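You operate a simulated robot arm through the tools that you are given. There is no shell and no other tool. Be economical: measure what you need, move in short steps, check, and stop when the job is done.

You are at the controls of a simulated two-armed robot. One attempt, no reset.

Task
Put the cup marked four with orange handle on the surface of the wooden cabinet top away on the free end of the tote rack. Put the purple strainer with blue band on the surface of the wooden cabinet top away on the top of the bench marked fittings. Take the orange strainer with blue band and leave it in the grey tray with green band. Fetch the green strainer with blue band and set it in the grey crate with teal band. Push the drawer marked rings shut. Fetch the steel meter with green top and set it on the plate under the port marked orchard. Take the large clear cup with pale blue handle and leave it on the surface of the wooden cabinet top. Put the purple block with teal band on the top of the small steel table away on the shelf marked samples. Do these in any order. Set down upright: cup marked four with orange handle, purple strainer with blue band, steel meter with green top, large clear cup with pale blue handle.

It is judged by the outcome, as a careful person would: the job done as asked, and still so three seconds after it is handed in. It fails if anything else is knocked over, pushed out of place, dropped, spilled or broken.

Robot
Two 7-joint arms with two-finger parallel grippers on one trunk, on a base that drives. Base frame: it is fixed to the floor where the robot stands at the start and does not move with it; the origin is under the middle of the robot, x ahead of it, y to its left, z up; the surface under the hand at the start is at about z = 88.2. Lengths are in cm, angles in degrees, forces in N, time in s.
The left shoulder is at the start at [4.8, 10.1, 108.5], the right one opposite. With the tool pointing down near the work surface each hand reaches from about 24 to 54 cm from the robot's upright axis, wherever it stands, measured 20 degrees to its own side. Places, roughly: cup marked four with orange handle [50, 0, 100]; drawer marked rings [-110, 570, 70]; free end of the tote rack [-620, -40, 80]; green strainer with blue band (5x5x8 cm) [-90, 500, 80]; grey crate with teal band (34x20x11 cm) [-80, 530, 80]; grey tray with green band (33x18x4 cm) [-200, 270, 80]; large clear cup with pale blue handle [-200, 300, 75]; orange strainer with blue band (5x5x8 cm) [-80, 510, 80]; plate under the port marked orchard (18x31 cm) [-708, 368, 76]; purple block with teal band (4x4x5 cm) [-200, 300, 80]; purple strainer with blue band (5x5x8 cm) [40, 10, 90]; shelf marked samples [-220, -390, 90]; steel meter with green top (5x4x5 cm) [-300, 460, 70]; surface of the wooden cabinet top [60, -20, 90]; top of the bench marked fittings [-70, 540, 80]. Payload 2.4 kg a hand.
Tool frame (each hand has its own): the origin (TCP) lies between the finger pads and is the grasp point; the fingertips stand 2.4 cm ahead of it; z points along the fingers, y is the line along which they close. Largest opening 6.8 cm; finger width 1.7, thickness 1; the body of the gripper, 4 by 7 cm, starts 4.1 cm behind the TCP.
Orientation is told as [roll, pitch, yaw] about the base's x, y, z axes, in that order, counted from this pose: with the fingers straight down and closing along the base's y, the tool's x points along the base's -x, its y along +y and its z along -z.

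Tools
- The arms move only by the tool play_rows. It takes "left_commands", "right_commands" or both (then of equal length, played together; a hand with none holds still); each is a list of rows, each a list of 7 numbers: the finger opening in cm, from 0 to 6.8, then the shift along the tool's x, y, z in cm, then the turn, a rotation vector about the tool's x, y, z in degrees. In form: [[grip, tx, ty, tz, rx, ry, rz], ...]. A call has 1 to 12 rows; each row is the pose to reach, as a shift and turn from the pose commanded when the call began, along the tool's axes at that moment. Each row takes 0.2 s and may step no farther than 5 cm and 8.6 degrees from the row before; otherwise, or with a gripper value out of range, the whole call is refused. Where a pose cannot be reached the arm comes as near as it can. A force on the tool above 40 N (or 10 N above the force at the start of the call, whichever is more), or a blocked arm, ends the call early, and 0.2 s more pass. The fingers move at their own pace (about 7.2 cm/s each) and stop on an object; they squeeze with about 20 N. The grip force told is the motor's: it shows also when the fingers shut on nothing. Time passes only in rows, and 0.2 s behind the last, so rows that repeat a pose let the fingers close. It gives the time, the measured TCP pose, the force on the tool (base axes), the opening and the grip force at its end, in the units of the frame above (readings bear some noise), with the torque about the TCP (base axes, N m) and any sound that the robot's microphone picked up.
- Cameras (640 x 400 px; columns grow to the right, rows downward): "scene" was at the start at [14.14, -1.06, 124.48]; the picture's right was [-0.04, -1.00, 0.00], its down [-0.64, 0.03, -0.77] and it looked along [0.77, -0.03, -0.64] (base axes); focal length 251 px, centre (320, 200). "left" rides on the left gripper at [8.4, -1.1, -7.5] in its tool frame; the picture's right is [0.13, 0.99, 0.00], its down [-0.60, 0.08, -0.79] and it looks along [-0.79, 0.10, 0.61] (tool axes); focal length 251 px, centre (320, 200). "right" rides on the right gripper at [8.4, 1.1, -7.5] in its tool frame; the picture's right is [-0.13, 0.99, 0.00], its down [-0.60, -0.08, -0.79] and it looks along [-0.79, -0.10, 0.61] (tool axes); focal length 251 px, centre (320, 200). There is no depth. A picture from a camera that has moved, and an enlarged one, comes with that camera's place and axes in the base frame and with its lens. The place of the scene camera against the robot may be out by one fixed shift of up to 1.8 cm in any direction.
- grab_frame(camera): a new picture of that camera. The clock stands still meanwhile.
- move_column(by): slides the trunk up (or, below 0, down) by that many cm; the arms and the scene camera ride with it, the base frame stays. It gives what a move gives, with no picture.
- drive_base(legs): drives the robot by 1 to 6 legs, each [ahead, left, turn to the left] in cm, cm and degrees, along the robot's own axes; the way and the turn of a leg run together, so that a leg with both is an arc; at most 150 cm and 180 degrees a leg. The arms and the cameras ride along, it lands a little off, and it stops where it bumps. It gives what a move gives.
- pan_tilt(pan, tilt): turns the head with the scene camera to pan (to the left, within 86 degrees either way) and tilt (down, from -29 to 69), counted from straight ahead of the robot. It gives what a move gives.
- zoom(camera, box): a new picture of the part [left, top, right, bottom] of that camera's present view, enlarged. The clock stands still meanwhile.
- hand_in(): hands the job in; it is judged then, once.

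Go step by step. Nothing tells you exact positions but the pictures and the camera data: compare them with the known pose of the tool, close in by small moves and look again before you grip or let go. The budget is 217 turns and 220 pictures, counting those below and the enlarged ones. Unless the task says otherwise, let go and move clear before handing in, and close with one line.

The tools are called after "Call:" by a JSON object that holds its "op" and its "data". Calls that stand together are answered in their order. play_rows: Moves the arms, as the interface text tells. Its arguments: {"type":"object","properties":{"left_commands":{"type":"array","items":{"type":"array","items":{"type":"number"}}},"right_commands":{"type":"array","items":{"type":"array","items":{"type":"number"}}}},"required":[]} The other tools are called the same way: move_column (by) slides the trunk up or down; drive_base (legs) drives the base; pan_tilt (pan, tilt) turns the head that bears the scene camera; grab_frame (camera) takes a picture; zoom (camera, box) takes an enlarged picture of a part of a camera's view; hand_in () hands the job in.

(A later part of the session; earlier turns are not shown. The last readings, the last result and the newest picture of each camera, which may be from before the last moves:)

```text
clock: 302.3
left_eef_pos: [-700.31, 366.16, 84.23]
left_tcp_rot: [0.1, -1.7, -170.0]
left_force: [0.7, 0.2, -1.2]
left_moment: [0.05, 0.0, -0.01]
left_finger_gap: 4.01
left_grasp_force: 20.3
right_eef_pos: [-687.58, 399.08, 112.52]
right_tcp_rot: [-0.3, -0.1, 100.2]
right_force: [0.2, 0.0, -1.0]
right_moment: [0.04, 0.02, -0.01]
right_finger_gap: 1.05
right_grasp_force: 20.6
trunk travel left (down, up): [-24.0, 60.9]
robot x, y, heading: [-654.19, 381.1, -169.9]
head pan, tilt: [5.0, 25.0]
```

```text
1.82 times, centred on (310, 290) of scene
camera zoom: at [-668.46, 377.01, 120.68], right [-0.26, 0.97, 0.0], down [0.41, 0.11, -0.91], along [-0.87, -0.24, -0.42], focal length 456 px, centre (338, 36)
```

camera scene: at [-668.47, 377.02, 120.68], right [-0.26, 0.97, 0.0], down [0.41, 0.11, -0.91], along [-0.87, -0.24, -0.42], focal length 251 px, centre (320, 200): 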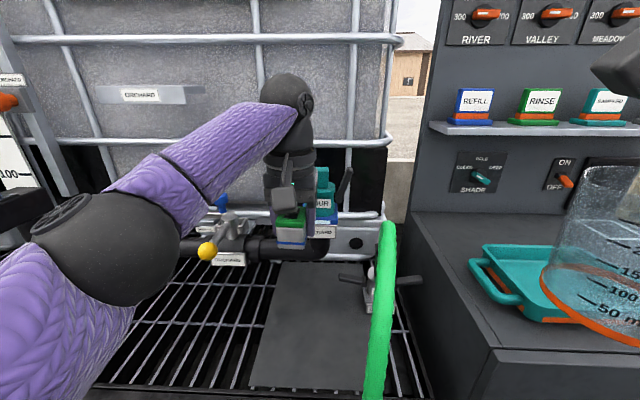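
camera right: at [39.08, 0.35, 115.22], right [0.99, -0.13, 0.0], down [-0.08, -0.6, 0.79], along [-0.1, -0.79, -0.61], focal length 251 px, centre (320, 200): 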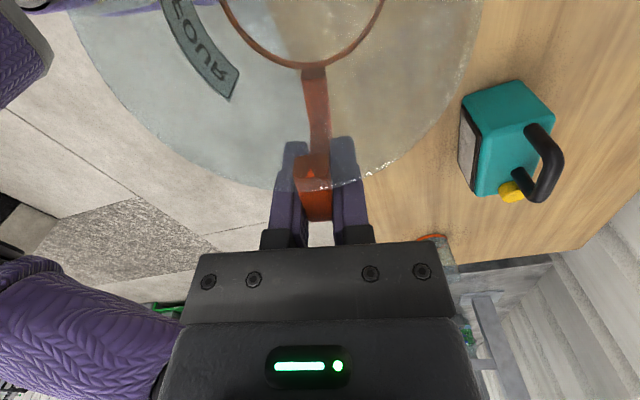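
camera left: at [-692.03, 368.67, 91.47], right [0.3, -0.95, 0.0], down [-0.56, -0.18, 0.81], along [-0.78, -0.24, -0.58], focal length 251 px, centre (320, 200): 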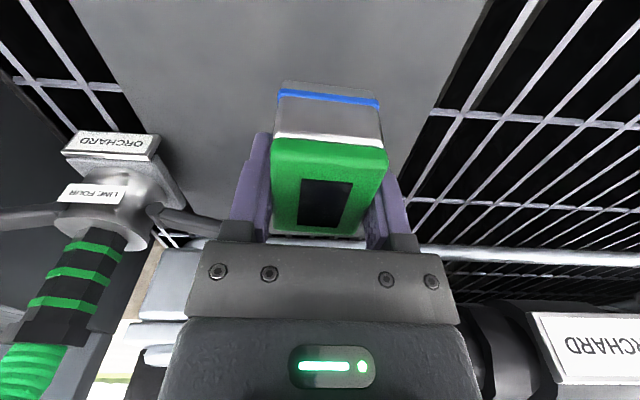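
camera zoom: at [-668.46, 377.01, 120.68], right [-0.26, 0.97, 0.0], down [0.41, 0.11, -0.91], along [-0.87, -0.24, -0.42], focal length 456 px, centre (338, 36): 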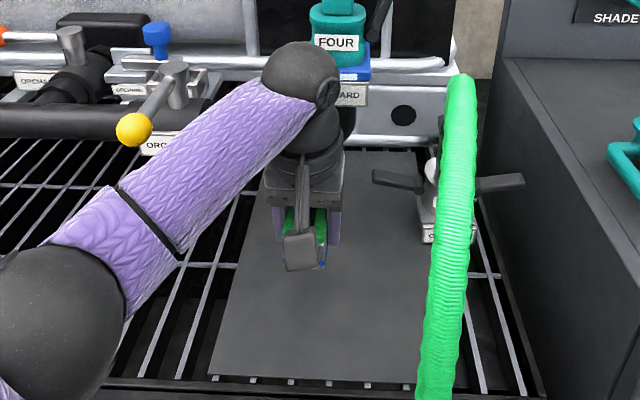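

Well placed over the plate. I lower until contact.

Call:
{"op": "play_rows", "data": {"left_commands": [[2.5, 0, 0, 1.2, 0, 0, 0], [2.5, 0, 0, 2, 0, 0, 0], [2.5, 0, 0, 2.4, 0, 0, 0], [2.5, 0, 0, 2.8, 0, 0, 0], [2.5, 0, 0, 3.1, 0, 0, 0], [2.5, 0, 0, 3.4, 0, 0, 0], [2.5, 0, 0, 3.7, 0, 0, 0], [2.5, 0, 0, 4, 0, 0, 0], [2.5, 0, 0, 4.3, 0, 0, 0], [2.5, 0, 0, 4.6, 0, 0, 0]]}}

```text
clock: 304.5
left_eef_pos: [-700.46, 366.12, 79.52]
left_tcp_rot: [0.0, -1.7, -170.0]
left_force: [0.0, -0.4, -1.1]
left_moment: [0.03, 0.05, -0.02]
left_finger_gap: 3.97
left_grasp_force: 20.1
right_eef_pos: [-687.61, 398.99, 112.56]
right_tcp_rot: [-0.4, 0.0, 100.3]
right_force: [0.1, -0.2, -1.2]
right_moment: [0.01, 0.01, -0.01]
right_finger_gap: 1.03
right_grasp_force: 19.7
trunk travel left (down, up): [-24.0, 60.9]
robot x, y, heading: [-654.33, 381.4, -170.1]
head pan, tilt: [5.0, 25.0]
```

Call:
{"op": "play_rows", "data": {"left_commands": [[2.5, 0, 0, 0.4, 0, 0, 0], [2.5, 0, 0, 0.8, 0, 0, 0], [2.5, 0, 0, 1.2, 0, 0, 0], [2.5, 0, 0, 1.6, 0, 0, 0], [2.5, 0, 0, 2, 0, 0, 0], [2.5, 0, 0, 2.4, 0, 0, 0], [2.5, 0, 0, 2.8, 0, 0, 0], [2.5, 0, 0, 3.2, 0, 0, 0]]}}

Call:
{"op": "grab_frame", "data": {"camera": "left"}}

```text
clock: 306.0
left_eef_pos: [-700.57, 366.29, 77.53]
left_tcp_rot: [-0.1, -2.4, -170.0]
left_force: [1.4, 0.0, 21.3]
left_moment: [-0.17, -0.48, 0.03]
left_finger_gap: 4.0
left_grasp_force: 19.9
right_eef_pos: [-687.4, 399.01, 112.63]
right_tcp_rot: [-0.2, 0.1, 100.2]
right_force: [-0.5, -0.3, -0.4]
right_moment: [0.03, -0.01, 0.02]
right_finger_gap: 1.04
right_grasp_force: 19.2
trunk travel left (down, up): [-24.0, 60.9]
robot x, y, heading: [-653.97, 381.17, -170.1]
head pan, tilt: [5.0, 25.0]
stopped in row 7 (left hand): the force on the tool passed its limit at 46 N (the readings are from after the stop); the commanded pose is now the measured one
```

```text
100 pictures are left
camera left: at [-692.22, 368.75, 84.81], right [0.3, -0.95, -0.01], down [-0.55, -0.18, 0.82], along [-0.78, -0.24, -0.58], focal length 251 px, centre (320, 200)
```

left: 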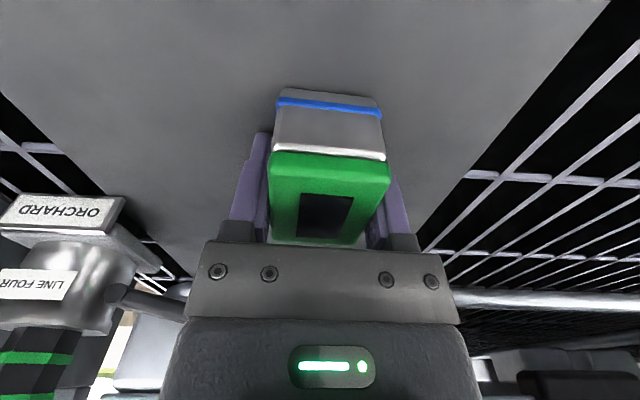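

Contact made: the meter sits on the plate. I ease off, release and rise straight up.

Call:
{"op": "play_rows", "data": {"left_commands": [[2.5, 0, 0, -0.3, 0, 0.7, 0], [4.5, 0, 0, -0.3, 0, 0.7, 0], [6, 0, 0, -0.3, 0, 0.7, 0], [6.4, 0, 0, -1, 0, 0.7, 0], [6.4, 0, 0, -4, 0, 0.7, 0], [6.4, 0, 0, -8, 0, 0.7, 0], [6.4, 0, 0, -12, 0, 0.7, 0], [6.4, 0, 0.5, -16, 0, 0.7, 0], [6.4, 0, 1, -20, 0, 0.7, 0], [6.4, 0, 1, -24, 0, 0.7, 0]]}}

Call:
{"op": "grab_frame", "data": {"camera": "left"}}

Call:
{"op": "grab_frame", "data": {"camera": "scene"}}

```text
clock: 308.2
left_eef_pos: [-699.58, 365.41, 101.4]
left_tcp_rot: [-0.1, -1.3, -170.1]
left_force: [-0.1, -0.2, 0.1]
left_moment: [0.02, -0.03, -0.01]
left_finger_gap: 6.41
left_grasp_force: 0.0
right_eef_pos: [-687.58, 399.08, 112.54]
right_tcp_rot: [-0.4, 0.1, 100.2]
right_force: [-0.1, 1.2, -0.5]
right_moment: [0.03, 0.02, 0.0]
right_finger_gap: 1.06
right_grasp_force: 20.4
trunk travel left (down, up): [-24.0, 60.9]
robot x, y, heading: [-654.31, 381.15, -169.9]
head pan, tilt: [5.0, 25.0]
```

```text
99 pictures are left
camera left: at [-691.26, 367.75, 108.75], right [0.3, -0.95, 0.0], down [-0.56, -0.18, 0.81], along [-0.77, -0.24, -0.59], focal length 251 px, centre (320, 200)
```

left: 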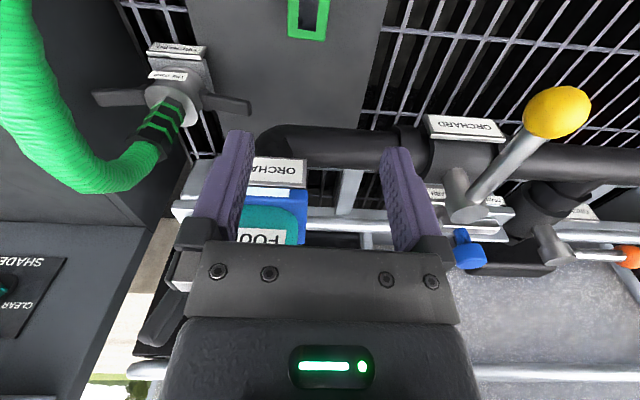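

```text
98 pictures are left
camera scene: at [-668.44, 377.01, 120.69], right [-0.26, 0.97, 0.0], down [0.41, 0.11, -0.91], along [-0.87, -0.24, -0.42], focal length 251 px, centre (320, 200)
```

scene: 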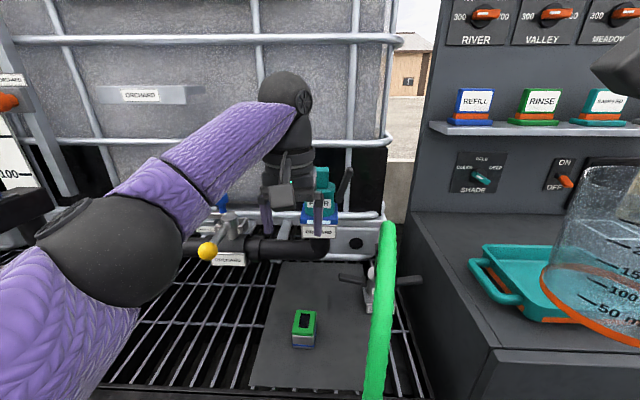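

The meter stands on the plate. Now I retract and retrace south toward the tote rack for cup four.

Call:
{"op": "play_rows", "data": {"left_commands": [[4, 3, 0, -1, 0, 1, 0], [4, 6, 0, -2, 0, 1, 0], [4, 9, 0, -3, 0, 1, 0], [4, 11, 0, -4, 0, 1, 0]]}}

Call:
{"op": "drive_base", "data": {"legs": [[-43, 0, 0], [0, 30, 0], [0, 135, 0], [-15, 50, 0], [-15, 60, 0]]}}

Call:
{"op": "pan_tilt", "data": {"pan": 50, "tilt": 15}}

Call:
{"op": "grab_frame", "data": {"camera": "scene"}}

Call:
{"op": "pan_tilt", "data": {"pan": 15, "tilt": 20}}

Call:
{"op": "grab_frame", "data": {"camera": "scene"}}

```text
clock: 309.2
left_eef_pos: [-688.57, 367.29, 105.08]
left_tcp_rot: [-0.1, -0.3, -170.1]
left_force: [-0.5, 0.2, 0.2]
left_moment: [0.0, 0.03, -0.02]
left_finger_gap: 3.98
left_grasp_force: 0.1
right_eef_pos: [-687.54, 399.0, 112.59]
right_tcp_rot: [-0.5, 0.0, 100.2]
right_force: [-0.2, 0.5, 0.1]
right_moment: [0.01, -0.02, 0.0]
right_finger_gap: 1.06
right_grasp_force: 20.1
trunk travel left (down, up): [-24.0, 60.9]
robot x, y, heading: [-653.92, 381.25, -169.9]
head pan, tilt: [5.0, 25.0]
```

```text
clock: 325.6
left_eef_pos: [-568.44, 109.37, 105.09]
left_tcp_rot: [0.0, -0.4, -169.6]
left_force: [-0.4, 0.5, 0.5]
left_moment: [0.05, 0.0, 0.01]
left_finger_gap: 4.01
left_grasp_force: 0.0
right_eef_pos: [-567.49, 141.13, 112.4]
right_tcp_rot: [-0.4, 0.0, 100.7]
right_force: [0.1, -0.9, -0.6]
right_moment: [0.06, 0.02, 0.01]
right_finger_gap: 1.05
right_grasp_force: 20.0
trunk travel left (down, up): [-24.0, 60.9]
robot x, y, heading: [-534.02, 123.7, -169.2]
head pan, tilt: [5.0, 25.0]
```

```text
clock: 326.7
left_eef_pos: [-568.4, 109.28, 105.02]
left_tcp_rot: [0.1, -0.4, -169.7]
left_force: [0.5, 0.5, -0.5]
left_moment: [0.0, -0.02, 0.0]
left_finger_gap: 4.01
left_grasp_force: 0.1
right_eef_pos: [-567.54, 141.04, 112.63]
right_tcp_rot: [-0.4, -0.1, 100.8]
right_force: [0.1, 0.0, -1.5]
right_moment: [0.03, 0.03, -0.01]
right_finger_gap: 1.07
right_grasp_force: 19.8
trunk travel left (down, up): [-24.0, 60.9]
robot x, y, heading: [-533.65, 123.36, -169.4]
head pan, tilt: [50.0, 15.0]
```

```text
97 pictures are left
camera scene: at [-544.0, 113.58, 122.31], right [-0.87, 0.49, 0.0], down [0.13, 0.23, -0.97], along [-0.47, -0.84, -0.26], focal length 251 px, centre (320, 200)
```

scene: 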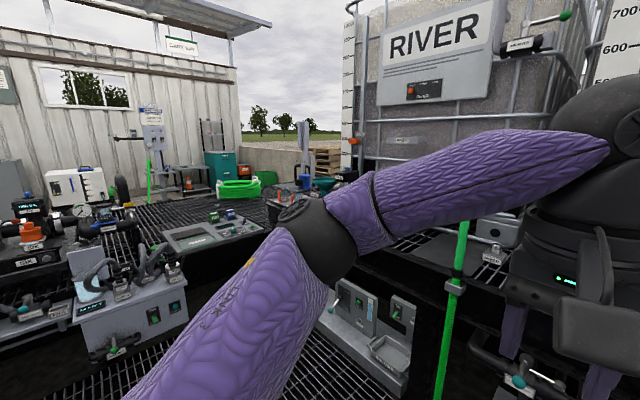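

```text
clock: 327.7
left_eef_pos: [-568.44, 109.34, 104.98]
left_tcp_rot: [0.0, -0.4, -169.6]
left_force: [0.5, 0.1, -0.4]
left_moment: [0.01, 0.01, -0.02]
left_finger_gap: 4.01
left_grasp_force: 0.1
right_eef_pos: [-567.67, 141.07, 112.63]
right_tcp_rot: [-0.4, 0.0, 100.8]
right_force: [-0.6, -0.6, -0.9]
right_moment: [0.04, -0.01, 0.0]
right_finger_gap: 1.04
right_grasp_force: 20.1
trunk travel left (down, up): [-24.0, 60.9]
robot x, y, heading: [-533.67, 123.66, -169.3]
head pan, tilt: [15.0, 20.0]
```

```text
96 pictures are left
camera scene: at [-547.81, 117.68, 121.49], right [-0.43, 0.9, 0.0], down [0.31, 0.15, -0.94], along [-0.85, -0.41, -0.34], focal length 251 px, centre (320, 200)
```

scene: 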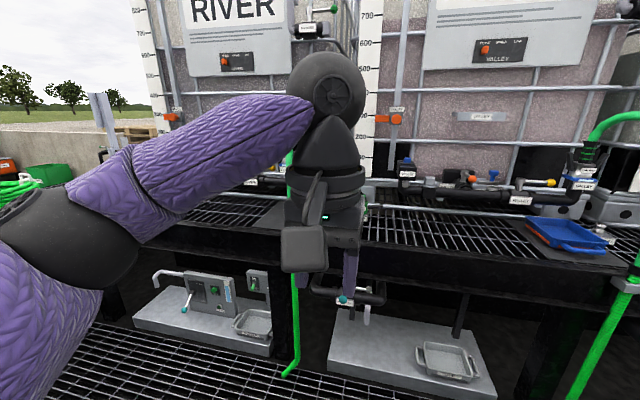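

The "tote rack" is the grating rack carrying the IBC totes; its free end should be south of RIVER. I turn left to see that area between my arms.

Call:
{"op": "drive_base", "data": {"legs": [[0, 0, 48]]}}

Call:
{"op": "pan_tilt", "data": {"pan": 0, "tilt": 20}}

Call:
{"op": "grab_frame", "data": {"camera": "scene"}}

```text
clock: 330.3
left_eef_pos: [-545.96, 88.4, 105.12]
left_tcp_rot: [0.0, -0.4, -120.9]
left_force: [0.6, -0.1, 0.3]
left_moment: [0.04, -0.01, 0.01]
left_finger_gap: 4.0
left_grasp_force: 0.1
right_eef_pos: [-569.35, 109.95, 112.62]
right_tcp_rot: [-0.4, 0.0, 149.4]
right_force: [-0.4, 0.2, -1.0]
right_moment: [0.03, 0.02, -0.02]
right_finger_gap: 1.06
right_grasp_force: 19.8
trunk travel left (down, up): [-24.0, 60.9]
robot x, y, heading: [-534.28, 123.67, -120.7]
head pan, tilt: [15.0, 20.0]
```

```text
clock: 331.1
left_eef_pos: [-546.05, 88.27, 104.97]
left_tcp_rot: [0.1, -0.4, -120.9]
left_force: [0.2, -0.3, 0.4]
left_moment: [-0.01, -0.01, -0.01]
left_finger_gap: 3.97
left_grasp_force: 0.0
right_eef_pos: [-569.29, 109.89, 112.54]
right_tcp_rot: [-0.4, -0.1, 149.4]
right_force: [-1.4, -0.1, -1.1]
right_moment: [0.01, 0.01, 0.0]
right_finger_gap: 1.05
right_grasp_force: 19.8
trunk travel left (down, up): [-24.0, 60.9]
robot x, y, heading: [-534.08, 123.41, -120.5]
head pan, tilt: [0.0, 20.0]
```

```text
95 pictures are left
camera scene: at [-541.22, 109.5, 121.49], right [-0.86, 0.51, 0.0], down [0.17, 0.29, -0.94], along [-0.48, -0.81, -0.34], focal length 251 px, centre (320, 200)
```

scene: 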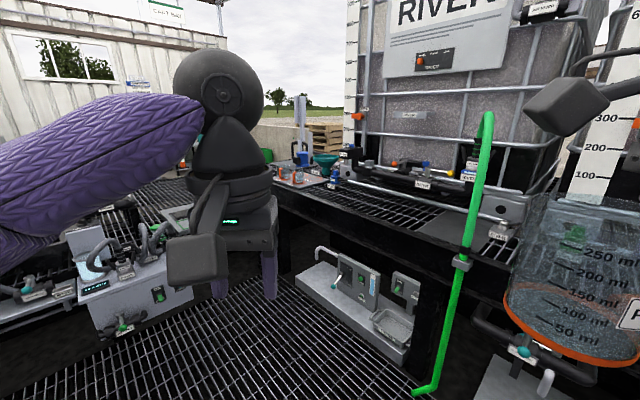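

Call:
{"op": "zoom", "data": {"camera": "scene", "box": [240, 130, 400, 260]}}

```text
3.08 times, centred on (320, 195) of scene
camera zoom: at [-541.22, 109.5, 121.49], right [-0.86, 0.51, 0.0], down [0.17, 0.29, -0.94], along [-0.48, -0.81, -0.34], focal length 772 px, centre (320, 215)
```

zoom: 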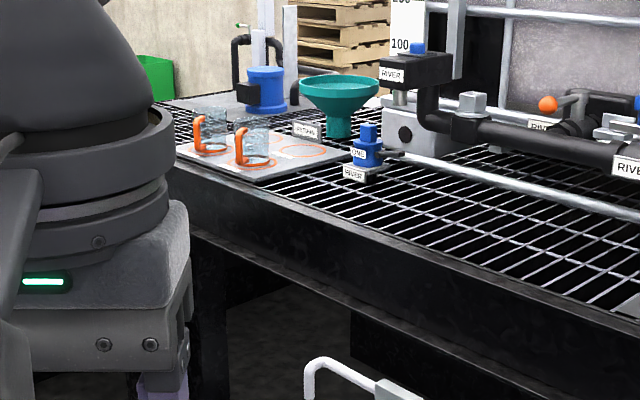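

I see a board on the rack's free end with two orange-handled cups and free circles. I turn back to face the rack, then move diagonally toward it in stages.

Call:
{"op": "drive_base", "data": {"legs": [[0, 0, -48], [27, 0, 0], [15, 65, 0]]}}

Call:
{"op": "pan_tilt", "data": {"pan": 30, "tilt": 28}}

Call:
{"op": "grab_frame", "data": {"camera": "scene"}}

Call:
{"op": "grab_frame", "data": {"camera": "left"}}

```text
clock: 338.5
left_eef_pos: [-596.47, 36.91, 104.96]
left_tcp_rot: [0.0, -0.4, -168.7]
left_force: [0.0, 0.6, -0.5]
left_moment: [-0.04, 0.01, -0.02]
left_finger_gap: 3.99
left_grasp_force: 0.1
right_eef_pos: [-596.04, 68.76, 112.53]
right_tcp_rot: [-0.4, 0.1, 101.5]
right_force: [0.3, 0.3, -0.1]
right_moment: [0.04, 0.0, 0.0]
right_finger_gap: 1.03
right_grasp_force: 19.6
trunk travel left (down, up): [-24.0, 60.9]
robot x, y, heading: [-562.68, 51.75, -168.9]
head pan, tilt: [0.0, 20.0]
```

```text
clock: 339.4
left_eef_pos: [-596.41, 37.03, 104.92]
left_tcp_rot: [0.0, -0.4, -168.8]
left_force: [-0.4, -0.6, -0.3]
left_moment: [0.03, -0.03, -0.01]
left_finger_gap: 4.03
left_grasp_force: 0.0
right_eef_pos: [-596.06, 68.75, 112.51]
right_tcp_rot: [-0.4, 0.1, 101.5]
right_force: [0.5, 0.1, -1.2]
right_moment: [0.03, 0.02, 0.0]
right_finger_gap: 1.04
right_grasp_force: 19.5
trunk travel left (down, up): [-24.0, 60.9]
robot x, y, heading: [-562.69, 51.34, -168.5]
head pan, tilt: [30.0, 28.0]
```

```text
93 pictures are left
camera scene: at [-574.48, 43.67, 120.21], right [-0.66, 0.75, 0.0], down [0.35, 0.31, -0.88], along [-0.66, -0.58, -0.47], focal length 251 px, centre (320, 200)
```

scene: 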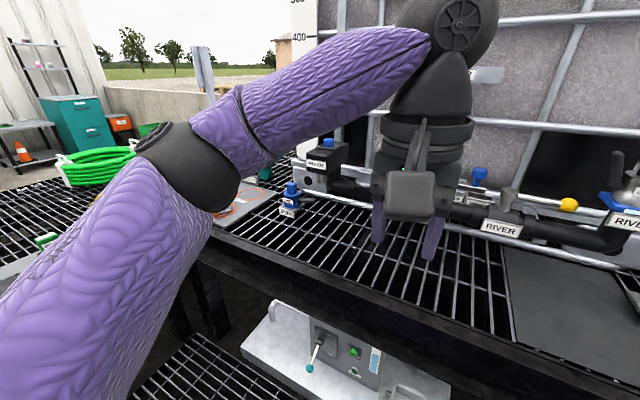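

```text
92 pictures are left
camera left: at [-588.39, 39.62, 112.49], right [0.32, -0.95, 0.0], down [-0.57, -0.19, 0.8], along [-0.76, -0.25, -0.6], focal length 251 px, centre (320, 200)
```

left: 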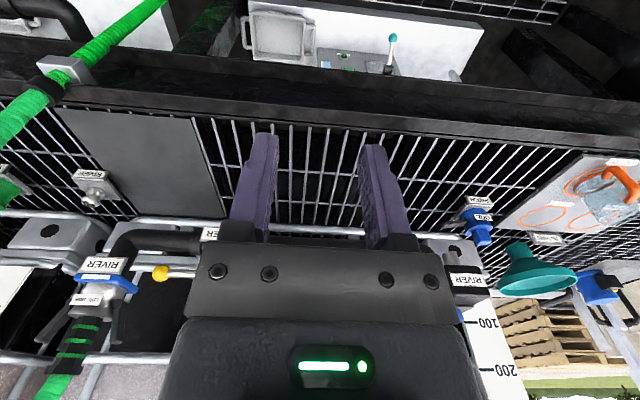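

I need a clear view of the floor to the south before sliding further; I turn left briefly to look.

Call:
{"op": "drive_base", "data": {"legs": [[0, 0, 50]]}}

Call:
{"op": "pan_tilt", "data": {"pan": 0, "tilt": 35}}

Call:
{"op": "grab_frame", "data": {"camera": "scene"}}

```text
clock: 342.1
left_eef_pos: [-572.87, 16.02, 104.99]
left_tcp_rot: [0.1, -0.5, -118.4]
left_force: [0.0, 0.3, 0.2]
left_moment: [-0.02, 0.02, -0.04]
left_finger_gap: 4.01
left_grasp_force: 0.0
right_eef_pos: [-596.9, 36.49, 112.54]
right_tcp_rot: [-0.4, 0.1, 151.8]
right_force: [0.6, -0.1, -1.8]
right_moment: [-0.02, 0.01, 0.01]
right_finger_gap: 1.07
right_grasp_force: 20.2
trunk travel left (down, up): [-24.0, 60.9]
robot x, y, heading: [-562.35, 51.55, -118.2]
head pan, tilt: [30.0, 28.0]
```

```text
clock: 343.0
left_eef_pos: [-572.81, 16.03, 104.98]
left_tcp_rot: [0.0, -0.4, -118.5]
left_force: [0.4, -0.4, 0.3]
left_moment: [0.0, -0.02, -0.04]
left_finger_gap: 4.01
left_grasp_force: 0.1
right_eef_pos: [-596.92, 36.51, 112.57]
right_tcp_rot: [-0.4, 0.0, 151.8]
right_force: [-0.8, 0.4, -0.7]
right_moment: [0.0, 0.02, 0.01]
right_finger_gap: 1.05
right_grasp_force: 19.9
trunk travel left (down, up): [-24.0, 60.9]
robot x, y, heading: [-562.48, 51.96, -118.3]
head pan, tilt: [0.0, 35.0]
```

```text
91 pictures are left
camera scene: at [-568.66, 37.7, 119.11], right [-0.88, 0.47, 0.0], down [0.27, 0.51, -0.82], along [-0.39, -0.72, -0.57], focal length 251 px, centre (320, 200)
```

scene: 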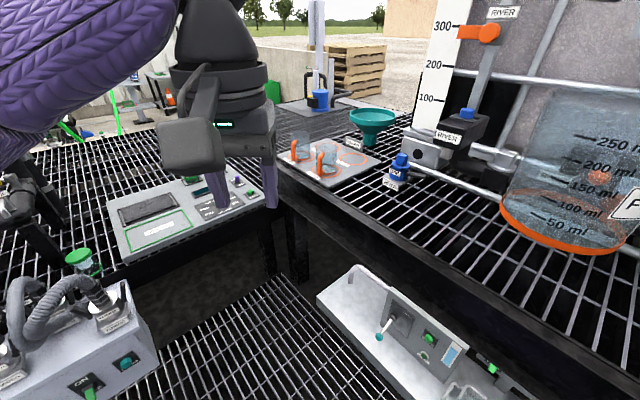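

The board is in a corner between the rack and a pump table. I zoom to see the free circles and how much floor space there is.

Call:
{"op": "zoom", "data": {"camera": "scene", "box": [240, 120, 420, 300]}}

Call:
{"op": "pan_tilt", "data": {"pan": 5, "tilt": 62}}

Call:
{"op": "grab_frame", "data": {"camera": "scene"}}

```text
2.22 times, centred on (330, 210) of scene
camera zoom: at [-568.66, 37.7, 119.11], right [-0.88, 0.47, 0.0], down [0.27, 0.51, -0.82], along [-0.39, -0.72, -0.57], focal length 557 px, centre (298, 178)
```

zoom: 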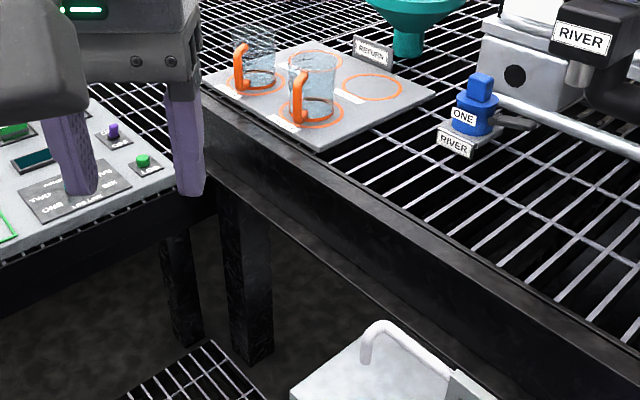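

```text
clock: 343.9
left_eef_pos: [-572.83, 15.99, 105.05]
left_tcp_rot: [0.0, -0.4, -118.4]
left_force: [0.7, 0.5, -0.4]
left_moment: [-0.03, -0.02, -0.03]
left_finger_gap: 4.01
left_grasp_force: 0.1
right_eef_pos: [-597.0, 36.6, 112.69]
right_tcp_rot: [-0.4, 0.0, 151.8]
right_force: [-0.8, -0.3, -0.9]
right_moment: [0.02, 0.03, 0.01]
right_finger_gap: 1.06
right_grasp_force: 19.9
trunk travel left (down, up): [-24.0, 60.9]
robot x, y, heading: [-562.49, 51.53, -118.1]
head pan, tilt: [5.0, 62.0]
```

```text
89 pictures are left
camera scene: at [-567.04, 39.55, 115.46], right [-0.92, 0.4, 0.0], down [0.35, 0.81, -0.47], along [-0.19, -0.43, -0.88], focal length 251 px, centre (320, 200)
```

scene: 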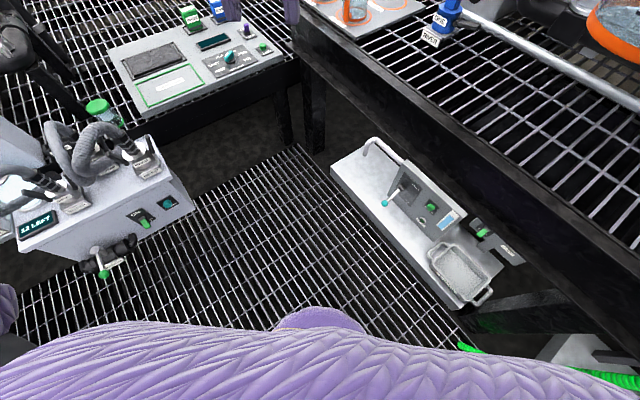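

Good news: the pump table is only a ~38 cm low platform, and two circles at the back of the RETURN board are free, e.g. at (−621, −34). I turn back to face the rack and slide in to about (−572, −17).

Call:
{"op": "drive_base", "data": {"legs": [[0, 0, -50.5], [20, 66, 0]]}}

Call:
{"op": "pan_tilt", "data": {"pan": 5, "tilt": 35}}

Call:
{"op": "grab_frame", "data": {"camera": "scene"}}

Call:
{"op": "grab_frame", "data": {"camera": "left"}}

```text
clock: 350.0
left_eef_pos: [-602.86, -31.71, 104.98]
left_tcp_rot: [0.0, -0.3, -168.9]
left_force: [0.5, 0.0, -0.1]
left_moment: [0.0, 0.03, -0.04]
left_finger_gap: 4.01
left_grasp_force: 0.0
right_eef_pos: [-602.45, 0.06, 112.53]
right_tcp_rot: [-0.4, -0.1, 101.4]
right_force: [0.2, 0.4, -0.9]
right_moment: [0.0, 0.01, -0.01]
right_finger_gap: 1.04
right_grasp_force: 20.0
trunk travel left (down, up): [-24.0, 60.9]
robot x, y, heading: [-568.91, -17.18, -168.6]
head pan, tilt: [5.0, 62.0]
```

```text
clock: 350.9
left_eef_pos: [-602.92, -31.67, 104.99]
left_tcp_rot: [0.0, -0.5, -168.9]
left_force: [0.6, -0.9, 0.1]
left_moment: [0.02, -0.01, 0.01]
left_finger_gap: 4.01
left_grasp_force: 0.0
right_eef_pos: [-602.45, -0.02, 112.5]
right_tcp_rot: [-0.4, 0.0, 101.4]
right_force: [0.1, 0.5, -0.5]
right_moment: [0.02, 0.02, -0.01]
right_finger_gap: 1.06
right_grasp_force: 19.5
trunk travel left (down, up): [-24.0, 60.9]
robot x, y, heading: [-568.53, -16.86, -168.6]
head pan, tilt: [5.0, 35.0]
```

```text
88 pictures are left
camera scene: at [-582.48, -21.4, 119.1], right [-0.28, 0.96, 0.0], down [0.55, 0.16, -0.82], along [-0.79, -0.23, -0.57], focal length 251 px, centre (320, 200)
```

scene: 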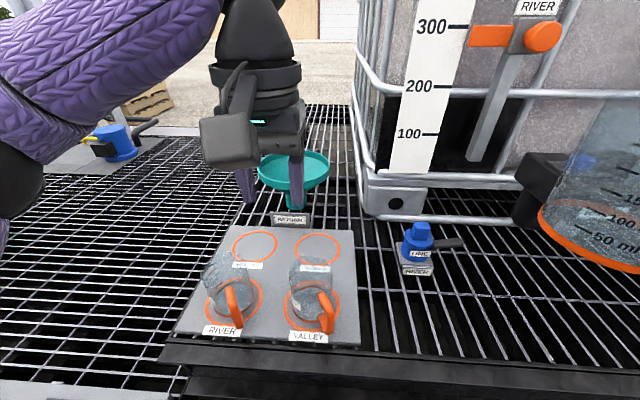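

```text
87 pictures are left
camera left: at [-594.8, -28.98, 112.49], right [0.32, -0.95, 0.0], down [-0.57, -0.19, 0.8], along [-0.76, -0.25, -0.6], focal length 251 px, centre (320, 200)
```

left: 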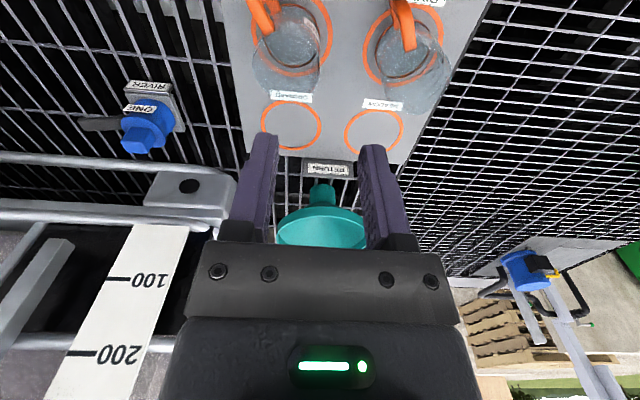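

Four labelled circles: RIVER and VALLEY are occupied, the two back ones are free. I zoom to read their labels.

Call:
{"op": "zoom", "data": {"camera": "left", "box": [230, 60, 430, 190]}}

Call:
{"op": "zoom", "data": {"camera": "scene", "box": [180, 200, 380, 350]}}

```text
3.08 times, centred on (330, 125) of left
camera zoom: at [-594.8, -28.98, 112.49], right [0.32, -0.95, 0.0], down [-0.57, -0.19, 0.8], along [-0.76, -0.25, -0.6], focal length 774 px, centre (289, 431)
```

zoom: 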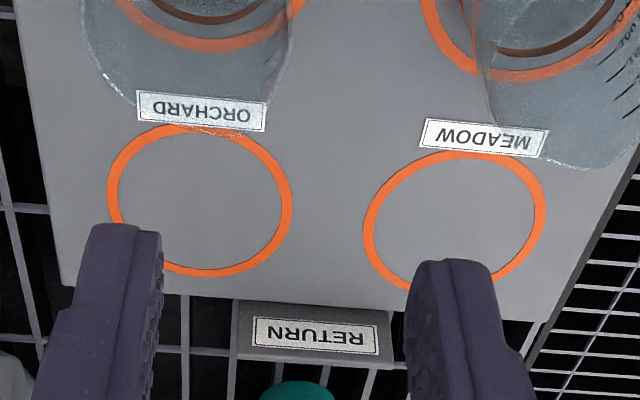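

```text
2.67 times, centred on (280, 275) of scene
camera zoom: at [-582.48, -21.4, 119.1], right [-0.28, 0.96, 0.0], down [0.55, 0.16, -0.82], along [-0.79, -0.23, -0.57], focal length 669 px, centre (427, 0)
```

zoom: 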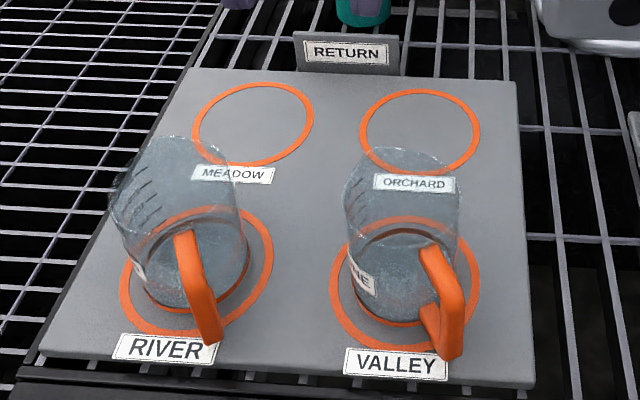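

The right-hand back circle is ORCHARD (line FOUR), centred at about (−623, −33.4). I move the left hand aside, advance 7 cm and bring the cup over at height.

Call:
{"op": "play_rows", "data": {"left_commands": [[4, 0, 3, -1, 0, 0, 0], [4, 1, 6, -2, 0, 0, 0], [4, 2, 9, -3, 0, 0, 0], [4, 3, 12, -3, 0, 0, 0]]}}

Call:
{"op": "drive_base", "data": {"legs": [[7, 0, 0]]}}

Call:
{"op": "play_rows", "data": {"right_commands": [[0, 1, 0.5, 0, 0, 0, 0], [0, 3, 2, 0, 0, 0, 0], [0, 5, 4, 0, 0, 0, 0], [0, 7, 6, 0, 0, 0, 0], [0, 9, 8, 0, 0, 0, 0], [0, 11, 10, 0, 0, 0, 0], [0, 13, 12, 0.5, 0, 0, 0], [0, 15, 14, 1, 0, 0, 0], [0, 17, 15.5, 2, 0, 0, 0], [0, 19, 17, 3, 0, 0, 0], [0, 20.5, 18.3, 4, 0, 0, 0], [0, 21.5, 19, 5, 0, 0, 0]]}}

Call:
{"op": "grab_frame", "data": {"camera": "scene"}}

Call:
{"op": "grab_frame", "data": {"camera": "right"}}

```text
clock: 351.9
left_eef_pos: [-597.51, -42.8, 108.03]
left_tcp_rot: [-0.1, -0.4, -169.0]
left_force: [-0.5, 0.0, -0.4]
left_moment: [-0.01, 0.02, -0.03]
left_finger_gap: 3.98
left_grasp_force: 0.1
right_eef_pos: [-602.44, 0.08, 112.58]
right_tcp_rot: [-0.2, -0.1, 101.5]
right_force: [-0.1, 0.7, 0.3]
right_moment: [0.02, 0.0, 0.0]
right_finger_gap: 1.06
right_grasp_force: 19.9
trunk travel left (down, up): [-24.0, 60.9]
robot x, y, heading: [-568.63, -17.33, -168.7]
head pan, tilt: [5.0, 35.0]
```

```text
clock: 352.9
left_eef_pos: [-604.47, -44.14, 108.02]
left_tcp_rot: [-0.1, -0.3, -168.9]
left_force: [0.2, -0.1, 0.8]
left_moment: [0.02, 0.04, 0.06]
left_finger_gap: 3.99
left_grasp_force: 0.2
right_eef_pos: [-609.35, -1.35, 112.58]
right_tcp_rot: [-0.3, 0.0, 101.4]
right_force: [0.2, -0.3, -0.5]
right_moment: [0.04, 0.05, 0.04]
right_finger_gap: 1.05
right_grasp_force: 20.0
trunk travel left (down, up): [-24.0, 60.9]
robot x, y, heading: [-575.6, -18.16, -168.6]
head pan, tilt: [5.0, 35.0]
```

```text
clock: 355.5
left_eef_pos: [-604.53, -44.17, 108.0]
left_tcp_rot: [-0.1, -0.4, -168.9]
left_force: [0.3, 1.2, -0.9]
left_moment: [-0.01, -0.01, 0.04]
left_finger_gap: 3.98
left_grasp_force: 0.0
right_eef_pos: [-620.07, -24.69, 106.53]
right_tcp_rot: [-0.3, -0.1, 101.4]
right_force: [0.2, -0.2, -0.7]
right_moment: [0.04, 0.02, -0.01]
right_finger_gap: 1.05
right_grasp_force: 20.3
right hand out of reach, approached as far as the arm can: row 8, 9, 10, 11, 12
trunk travel left (down, up): [-24.0, 60.9]
robot x, y, heading: [-575.45, -18.22, -168.7]
head pan, tilt: [5.0, 35.0]
```

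```text
84 pictures are left
camera scene: at [-589.37, -22.82, 119.1], right [-0.28, 0.96, 0.0], down [0.55, 0.16, -0.82], along [-0.79, -0.23, -0.57], focal length 251 px, centre (320, 200)
```

scene: 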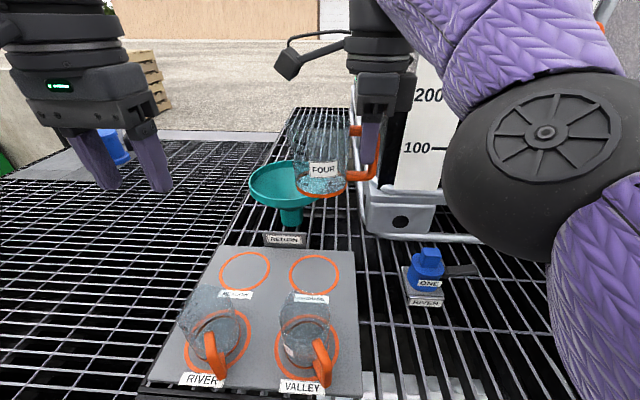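

```text
83 pictures are left
camera right: at [-619.44, -33.18, 114.02], right [-1.0, -0.07, -0.01], down [-0.05, 0.61, 0.79], along [-0.05, 0.79, -0.61], focal length 251 px, centre (320, 200)
```

right: 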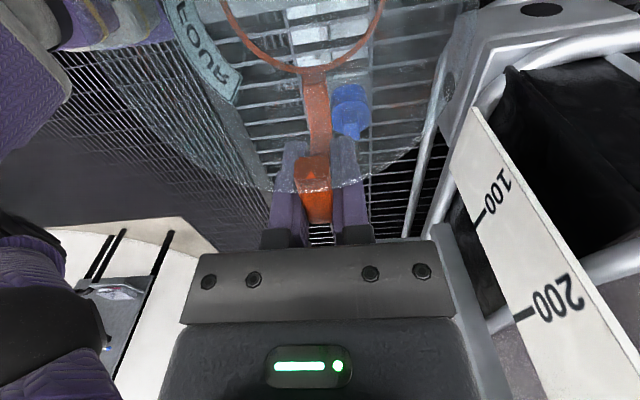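

The arm is short of reach at this height; lowering should help. I lower 8 cm slowly and check where it goes.

Call:
{"op": "play_rows", "data": {"right_commands": [[0, 0, 0, 1.5, 0, 0, 0], [0, 0, 0, 3, 0, 0, 0], [0, 0, 0, 4.5, 0, 0, 0], [0, 0, 0, 6, 0, 0, 0], [0, 0, 0, 7.5, 0, 0, 0], [0, 0, 0, 8, 0, 0, 0]]}}

Call:
{"op": "grab_frame", "data": {"camera": "scene"}}

```text
clock: 356.9
left_eef_pos: [-604.47, -44.07, 107.89]
left_tcp_rot: [0.0, -0.4, -168.9]
left_force: [-0.1, 0.6, 0.4]
left_moment: [0.0, 0.01, 0.01]
left_finger_gap: 4.01
left_grasp_force: 0.0
right_eef_pos: [-621.04, -25.4, 103.31]
right_tcp_rot: [-0.5, 0.0, 101.4]
right_force: [1.0, 0.3, -1.0]
right_moment: [0.04, 0.06, -0.03]
right_finger_gap: 1.05
right_grasp_force: 19.9
right hand out of reach, approached as far as the arm can: row 1, 2, 3, 4, 5, 6
trunk travel left (down, up): [-24.0, 60.9]
robot x, y, heading: [-575.66, -18.17, -168.6]
head pan, tilt: [5.0, 35.0]
```

```text
82 pictures are left
camera scene: at [-589.35, -22.8, 119.11], right [-0.28, 0.96, 0.0], down [0.55, 0.16, -0.82], along [-0.79, -0.23, -0.57], focal length 251 px, centre (320, 200)
```

scene: 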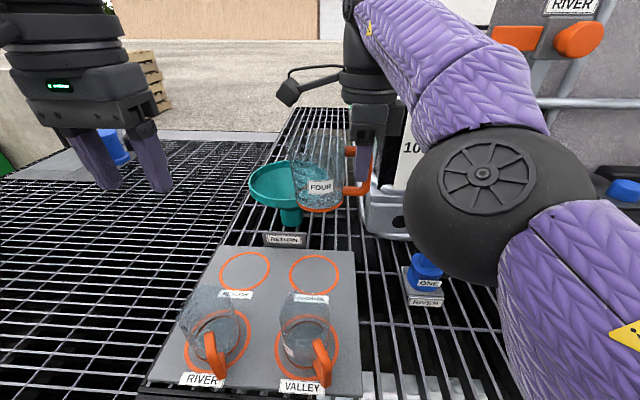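

Call:
{"op": "play_rows", "data": {"right_commands": [[0, 0, 0, 1.5, 0, 0, 0], [0, 0, 0, 3, 0, 0, 0], [0, 0, 0, 4.5, 0, 0, 0], [0, 0, 0, 6, 0, 0, 0], [0, 0, 0, 7, 0, 0, 0], [0, 0, 0, 7, 0, 0, 0]]}}

Call:
{"op": "grab_frame", "data": {"camera": "scene"}}

Call:
{"op": "grab_frame", "data": {"camera": "left"}}

```text
clock: 358.3
left_eef_pos: [-604.55, -44.17, 107.94]
left_tcp_rot: [0.0, -0.4, -168.9]
left_force: [-0.3, 0.1, 0.6]
left_moment: [0.0, -0.03, 0.02]
left_finger_gap: 4.0
left_grasp_force: 0.0
right_eef_pos: [-622.88, -26.45, 96.75]
right_tcp_rot: [-0.4, 0.0, 101.5]
right_force: [-0.1, -0.3, 0.6]
right_moment: [0.0, 0.01, -0.02]
right_finger_gap: 1.07
right_grasp_force: 20.4
right hand out of reach, approached as far as the arm can: row 1, 2, 3, 4, 5, 6
trunk travel left (down, up): [-24.0, 60.9]
robot x, y, heading: [-575.66, -18.46, -168.7]
head pan, tilt: [5.0, 35.0]
```

```text
81 pictures are left
camera scene: at [-589.36, -22.8, 119.11], right [-0.28, 0.96, 0.0], down [0.55, 0.16, -0.82], along [-0.79, -0.23, -0.57], focal length 251 px, centre (320, 200)
```

scene: 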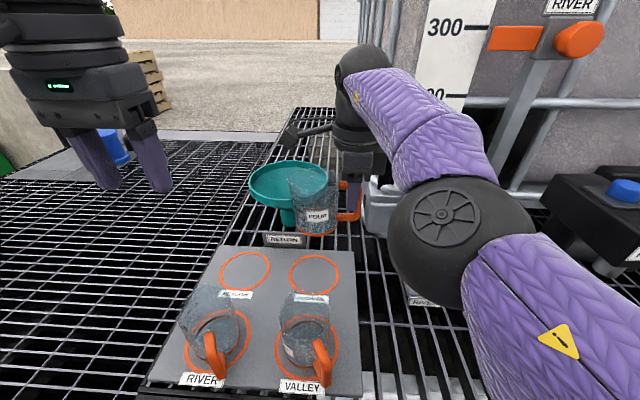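

```text
80 pictures are left
camera left: at [-596.42, -41.53, 115.47], right [0.32, -0.95, 0.0], down [-0.57, -0.19, 0.8], along [-0.76, -0.25, -0.6], focal length 251 px, centre (320, 200)
```

left: 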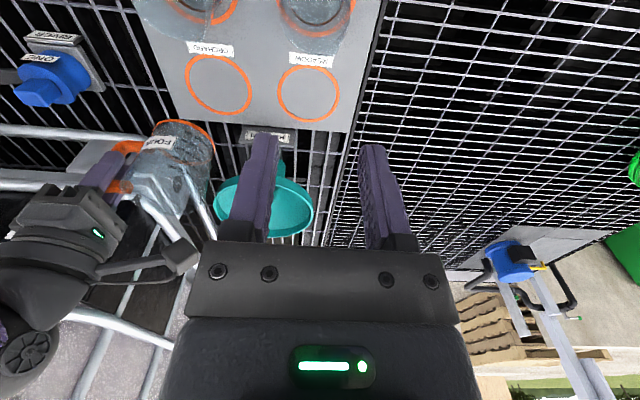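

The cup is now right above the ORCHARD circle, but the elbow hangs low near valve ONE. I raise the trunk 10 cm so the elbow stays higher while the hand goes down.

Call:
{"op": "move_column", "data": {"by": 10}}

Call:
{"op": "play_rows", "data": {"right_commands": [[0, 0, 0, 1.5, 0, 0, 0], [0, 0, 0, 3, 0, 0, 0], [0, 0, 0, 4.5, 0, 0, 0], [0, 0, 0, 6, 0, 0, 0], [0, 0, 0, 7.5, 0, 0, 0], [0, 0, 0, 9, 0, 0, 0], [0, 0, 0, 10, 0, 0, 0]]}}

Call:
{"op": "grab_frame", "data": {"camera": "scene"}}

Call:
{"op": "grab_frame", "data": {"camera": "left"}}

```text
clock: 359.6
left_eef_pos: [-604.49, -44.11, 117.99]
left_tcp_rot: [0.0, -0.3, -168.8]
left_force: [-0.5, -0.1, 0.1]
left_moment: [0.03, 0.01, -0.02]
left_finger_gap: 3.99
left_grasp_force: 0.0
right_eef_pos: [-621.83, -26.17, 108.61]
right_tcp_rot: [2.2, 0.1, 101.3]
right_force: [-0.7, -0.1, 0.6]
right_moment: [0.03, -0.02, -0.03]
right_finger_gap: 1.05
right_grasp_force: 19.6
trunk travel left (down, up): [-34.0, 50.9]
robot x, y, heading: [-575.48, -18.43, -168.7]
head pan, tilt: [5.0, 35.0]
```

```text
clock: 361.2
left_eef_pos: [-604.49, -44.13, 117.96]
left_tcp_rot: [0.0, -0.4, -168.8]
left_force: [-0.4, 0.5, 0.2]
left_moment: [0.01, -0.02, -0.03]
left_finger_gap: 4.0
left_grasp_force: 0.1
right_eef_pos: [-623.05, -26.73, 100.64]
right_tcp_rot: [2.1, 0.0, 101.4]
right_force: [-0.3, -0.9, -0.3]
right_moment: [0.04, 0.02, -0.02]
right_finger_gap: 1.05
right_grasp_force: 20.4
right hand out of reach, approached as far as the arm can: row 2, 3, 4, 5, 6, 7
trunk travel left (down, up): [-34.0, 50.9]
robot x, y, heading: [-575.67, -18.12, -168.6]
head pan, tilt: [5.0, 35.0]
```

```text
79 pictures are left
camera scene: at [-587.29, -22.38, 129.24], right [-0.28, 0.96, 0.0], down [0.55, 0.16, -0.82], along [-0.79, -0.23, -0.57], focal length 251 px, centre (320, 200)
```

scene: 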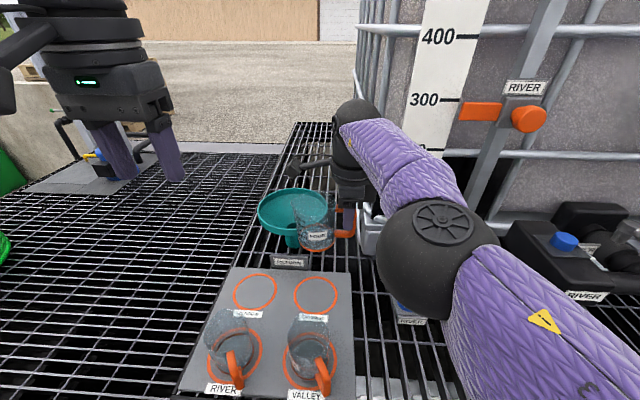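

```text
78 pictures are left
camera left: at [-596.4, -41.53, 125.48], right [0.32, -0.95, 0.0], down [-0.57, -0.19, 0.8], along [-0.76, -0.25, -0.6], focal length 251 px, centre (320, 200)
```

left: 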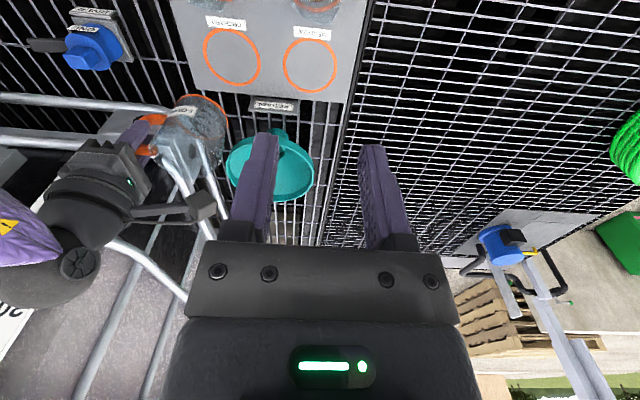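

Call:
{"op": "play_rows", "data": {"right_commands": [[0, 0, -0.8, 1.5, 0, 0, 0], [0, 0, -1.5, 3, 0, 0, 0], [0, 0, -1.5, 4.5, 0, 0, 0], [0, 0, -1.5, 6, 0, 0, 0], [0, 0, -1.5, 7.5, 0, 0, 0], [0, 0, -1.5, 8, 0, 0, 0], [0, 0, -1.5, 8, 0, 0, 0]]}}

Call:
{"op": "grab_frame", "data": {"camera": "scene"}}

```text
clock: 362.9
left_eef_pos: [-604.43, -44.1, 117.98]
left_tcp_rot: [0.0, -0.4, -168.9]
left_force: [-0.3, -0.3, -0.3]
left_moment: [-0.01, 0.0, -0.02]
left_finger_gap: 3.97
left_grasp_force: 0.0
right_eef_pos: [-623.12, -27.13, 94.41]
right_tcp_rot: [2.1, 0.0, 101.4]
right_force: [-0.2, 0.0, -0.8]
right_moment: [0.02, -0.01, 0.03]
right_finger_gap: 1.05
right_grasp_force: 20.2
right hand out of reach, approached as far as the arm can: row 1, 2, 3, 4, 5, 6, 7
trunk travel left (down, up): [-34.0, 50.9]
robot x, y, heading: [-575.5, -18.6, -168.8]
head pan, tilt: [5.0, 35.0]
```

```text
77 pictures are left
camera scene: at [-587.29, -22.39, 129.24], right [-0.28, 0.96, 0.0], down [0.55, 0.16, -0.82], along [-0.79, -0.23, -0.57], focal length 251 px, centre (320, 200)
```

scene: 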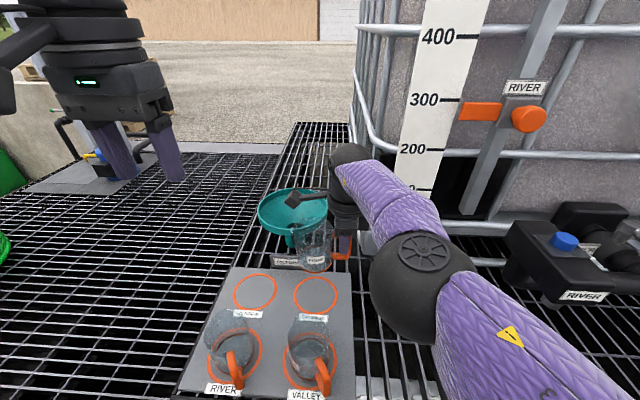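

The reach is marginal straight ahead. I lift slightly and turn the base 13° left so the target lies in front of the right shoulder.

Call:
{"op": "play_rows", "data": {"right_commands": [[0, 0, -1, -1.5, 0, 0, 0], [0, 0, -2, -3, 0, 0, 0], [0, 0, -3, -4, 0, 0, 0]]}}

Call:
{"op": "drive_base", "data": {"legs": [[0, 0, 13]]}}

Call:
{"op": "grab_frame", "data": {"camera": "scene"}}

```text
clock: 363.6
left_eef_pos: [-604.37, -44.21, 118.05]
left_tcp_rot: [0.0, -0.4, -168.9]
left_force: [0.4, 0.0, -0.1]
left_moment: [0.04, -0.03, -0.01]
left_finger_gap: 4.0
left_grasp_force: 0.1
right_eef_pos: [-621.06, -29.9, 98.49]
right_tcp_rot: [2.0, 0.0, 101.6]
right_force: [0.8, -1.6, -0.8]
right_moment: [-0.01, 0.01, -0.01]
right_finger_gap: 1.06
right_grasp_force: 19.6
right hand out of reach, approached as far as the arm can: row 1, 2, 3
trunk travel left (down, up): [-34.0, 50.9]
robot x, y, heading: [-575.61, -18.36, -168.7]
head pan, tilt: [5.0, 35.0]
```

```text
clock: 364.9
left_eef_pos: [-597.88, -50.15, 118.07]
left_tcp_rot: [-0.1, -0.4, -155.7]
left_force: [-0.5, -0.7, -0.1]
left_moment: [-0.01, -0.01, 0.02]
left_finger_gap: 4.01
left_grasp_force: 0.2
right_eef_pos: [-617.43, -39.99, 98.46]
right_tcp_rot: [2.1, 0.0, 114.5]
right_force: [0.0, 0.3, -0.1]
right_moment: [0.01, 0.0, 0.0]
right_finger_gap: 1.07
right_grasp_force: 21.0
trunk travel left (down, up): [-34.0, 50.9]
robot x, y, heading: [-575.45, -18.11, -155.4]
head pan, tilt: [5.0, 35.0]
```

```text
76 pictures are left
camera scene: at [-586.21, -25.14, 129.24], right [-0.49, 0.87, 0.0], down [0.5, 0.28, -0.82], along [-0.71, -0.4, -0.57], focal length 251 px, centre (320, 200)
```

scene: 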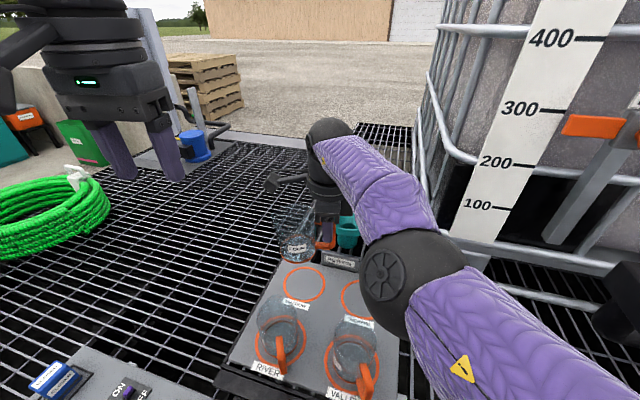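

Turning the base alone doesn't gain reach because the handle offset turns too. I rotate the hand 20° so the handle points more toward me, and bring the cup back over the ORCHARD circle, also levelling it.

Call:
{"op": "play_rows", "data": {"right_commands": [[0, -1, 0, 0, -0.1, 0.2, 2], [0, -2.5, 0, 0, -0.2, 0.4, 4], [0, -4, 0, 0, -0.3, 0.7, 6.5], [0, -5.5, 0, 0, -0.4, 0.9, 9], [0, -7, 0, 0, -0.5, 1.1, 11.5], [0, -8.5, 0, 0, -0.6, 1.3, 14], [0, -10, 0, 0, -0.7, 1.5, 16], [0, -11.5, -0.2, 0, -0.8, 1.7, 18], [0, -13, -0.3, 0, -0.9, 1.9, 20], [0, -14.3, -0.4, 0, -0.9, 1.9, 20], [0, -14.3, -0.4, 0, -0.9, 1.9, 20]]}}

Call:
{"op": "grab_frame", "data": {"camera": "scene"}}

Call:
{"op": "grab_frame", "data": {"camera": "right"}}

```text
clock: 367.3
left_eef_pos: [-597.92, -49.99, 117.9]
left_tcp_rot: [0.0, -0.3, -155.8]
left_force: [0.4, -0.6, -0.5]
left_moment: [0.0, 0.03, 0.02]
left_finger_gap: 4.01
left_grasp_force: 0.0
right_eef_pos: [-626.64, -29.24, 99.64]
right_tcp_rot: [2.4, 2.8, 94.7]
right_force: [-0.8, 0.8, -1.0]
right_moment: [0.05, 0.04, -0.01]
right_finger_gap: 1.06
right_grasp_force: 20.4
right hand out of reach, approached as far as the arm can: row 1, 2, 3, 4, 5, 6, 7, 8, 9, 10, 11
trunk travel left (down, up): [-34.0, 50.9]
robot x, y, heading: [-575.58, -18.55, -155.7]
head pan, tilt: [5.0, 35.0]
```

```text
75 pictures are left
camera scene: at [-586.28, -25.06, 129.23], right [-0.49, 0.87, 0.0], down [0.5, 0.28, -0.82], along [-0.71, -0.4, -0.57], focal length 251 px, centre (320, 200)
```

scene: 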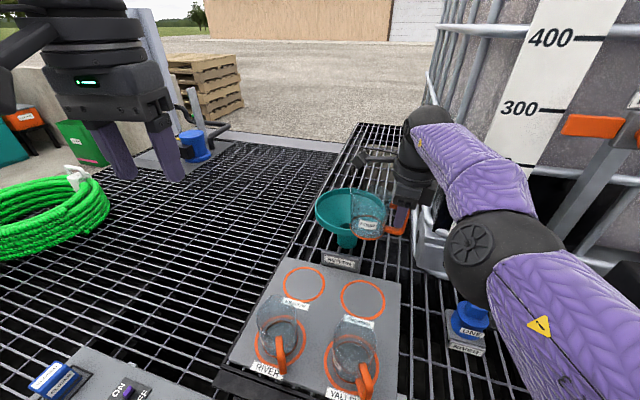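

```text
74 pictures are left
camera right: at [-626.69, -37.31, 107.58], right [-1.0, 0.05, 0.04], down [0.06, 0.65, 0.76], along [0.02, 0.76, -0.65], focal length 251 px, centre (320, 200)
```

right: 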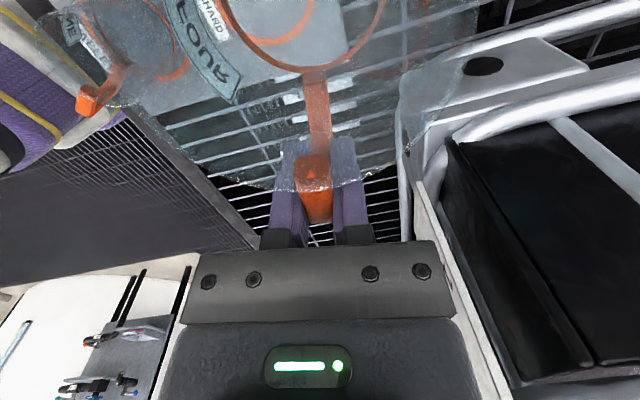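

The hand overshot outward and tilted ~3°. I bring it back toward me and level it.

Call:
{"op": "play_rows", "data": {"right_commands": [[0, -0.5, -1, 0, 0.6, -0.7, 0], [0, -1, -2, 0, 1.2, -1.4, 0], [0, -1.5, -3, 0, 1.8, -2.1, 0], [0, -2.1, -3.8, 0, 2.4, -2.8, 0], [0, -2.1, -3.8, 0, 2.4, -2.8, 0], [0, -2.1, -3.8, 0, 2.4, -2.8, 0]]}}

```text
clock: 368.7
left_eef_pos: [-597.85, -50.05, 117.97]
left_tcp_rot: [0.1, -0.4, -155.8]
left_force: [0.2, 0.1, 0.2]
left_moment: [-0.05, 0.03, 0.01]
left_finger_gap: 3.99
left_grasp_force: 0.0
right_eef_pos: [-623.14, -26.81, 99.4]
right_tcp_rot: [0.4, 0.1, 94.4]
right_force: [0.6, 0.7, -1.0]
right_moment: [0.04, 0.04, 0.0]
right_finger_gap: 1.08
right_grasp_force: 19.8
right hand out of reach, approached as far as the arm can: row 1, 2, 3, 4, 5
trunk travel left (down, up): [-34.0, 50.9]
robot x, y, heading: [-575.88, -18.38, -155.6]
head pan, tilt: [5.0, 35.0]
```

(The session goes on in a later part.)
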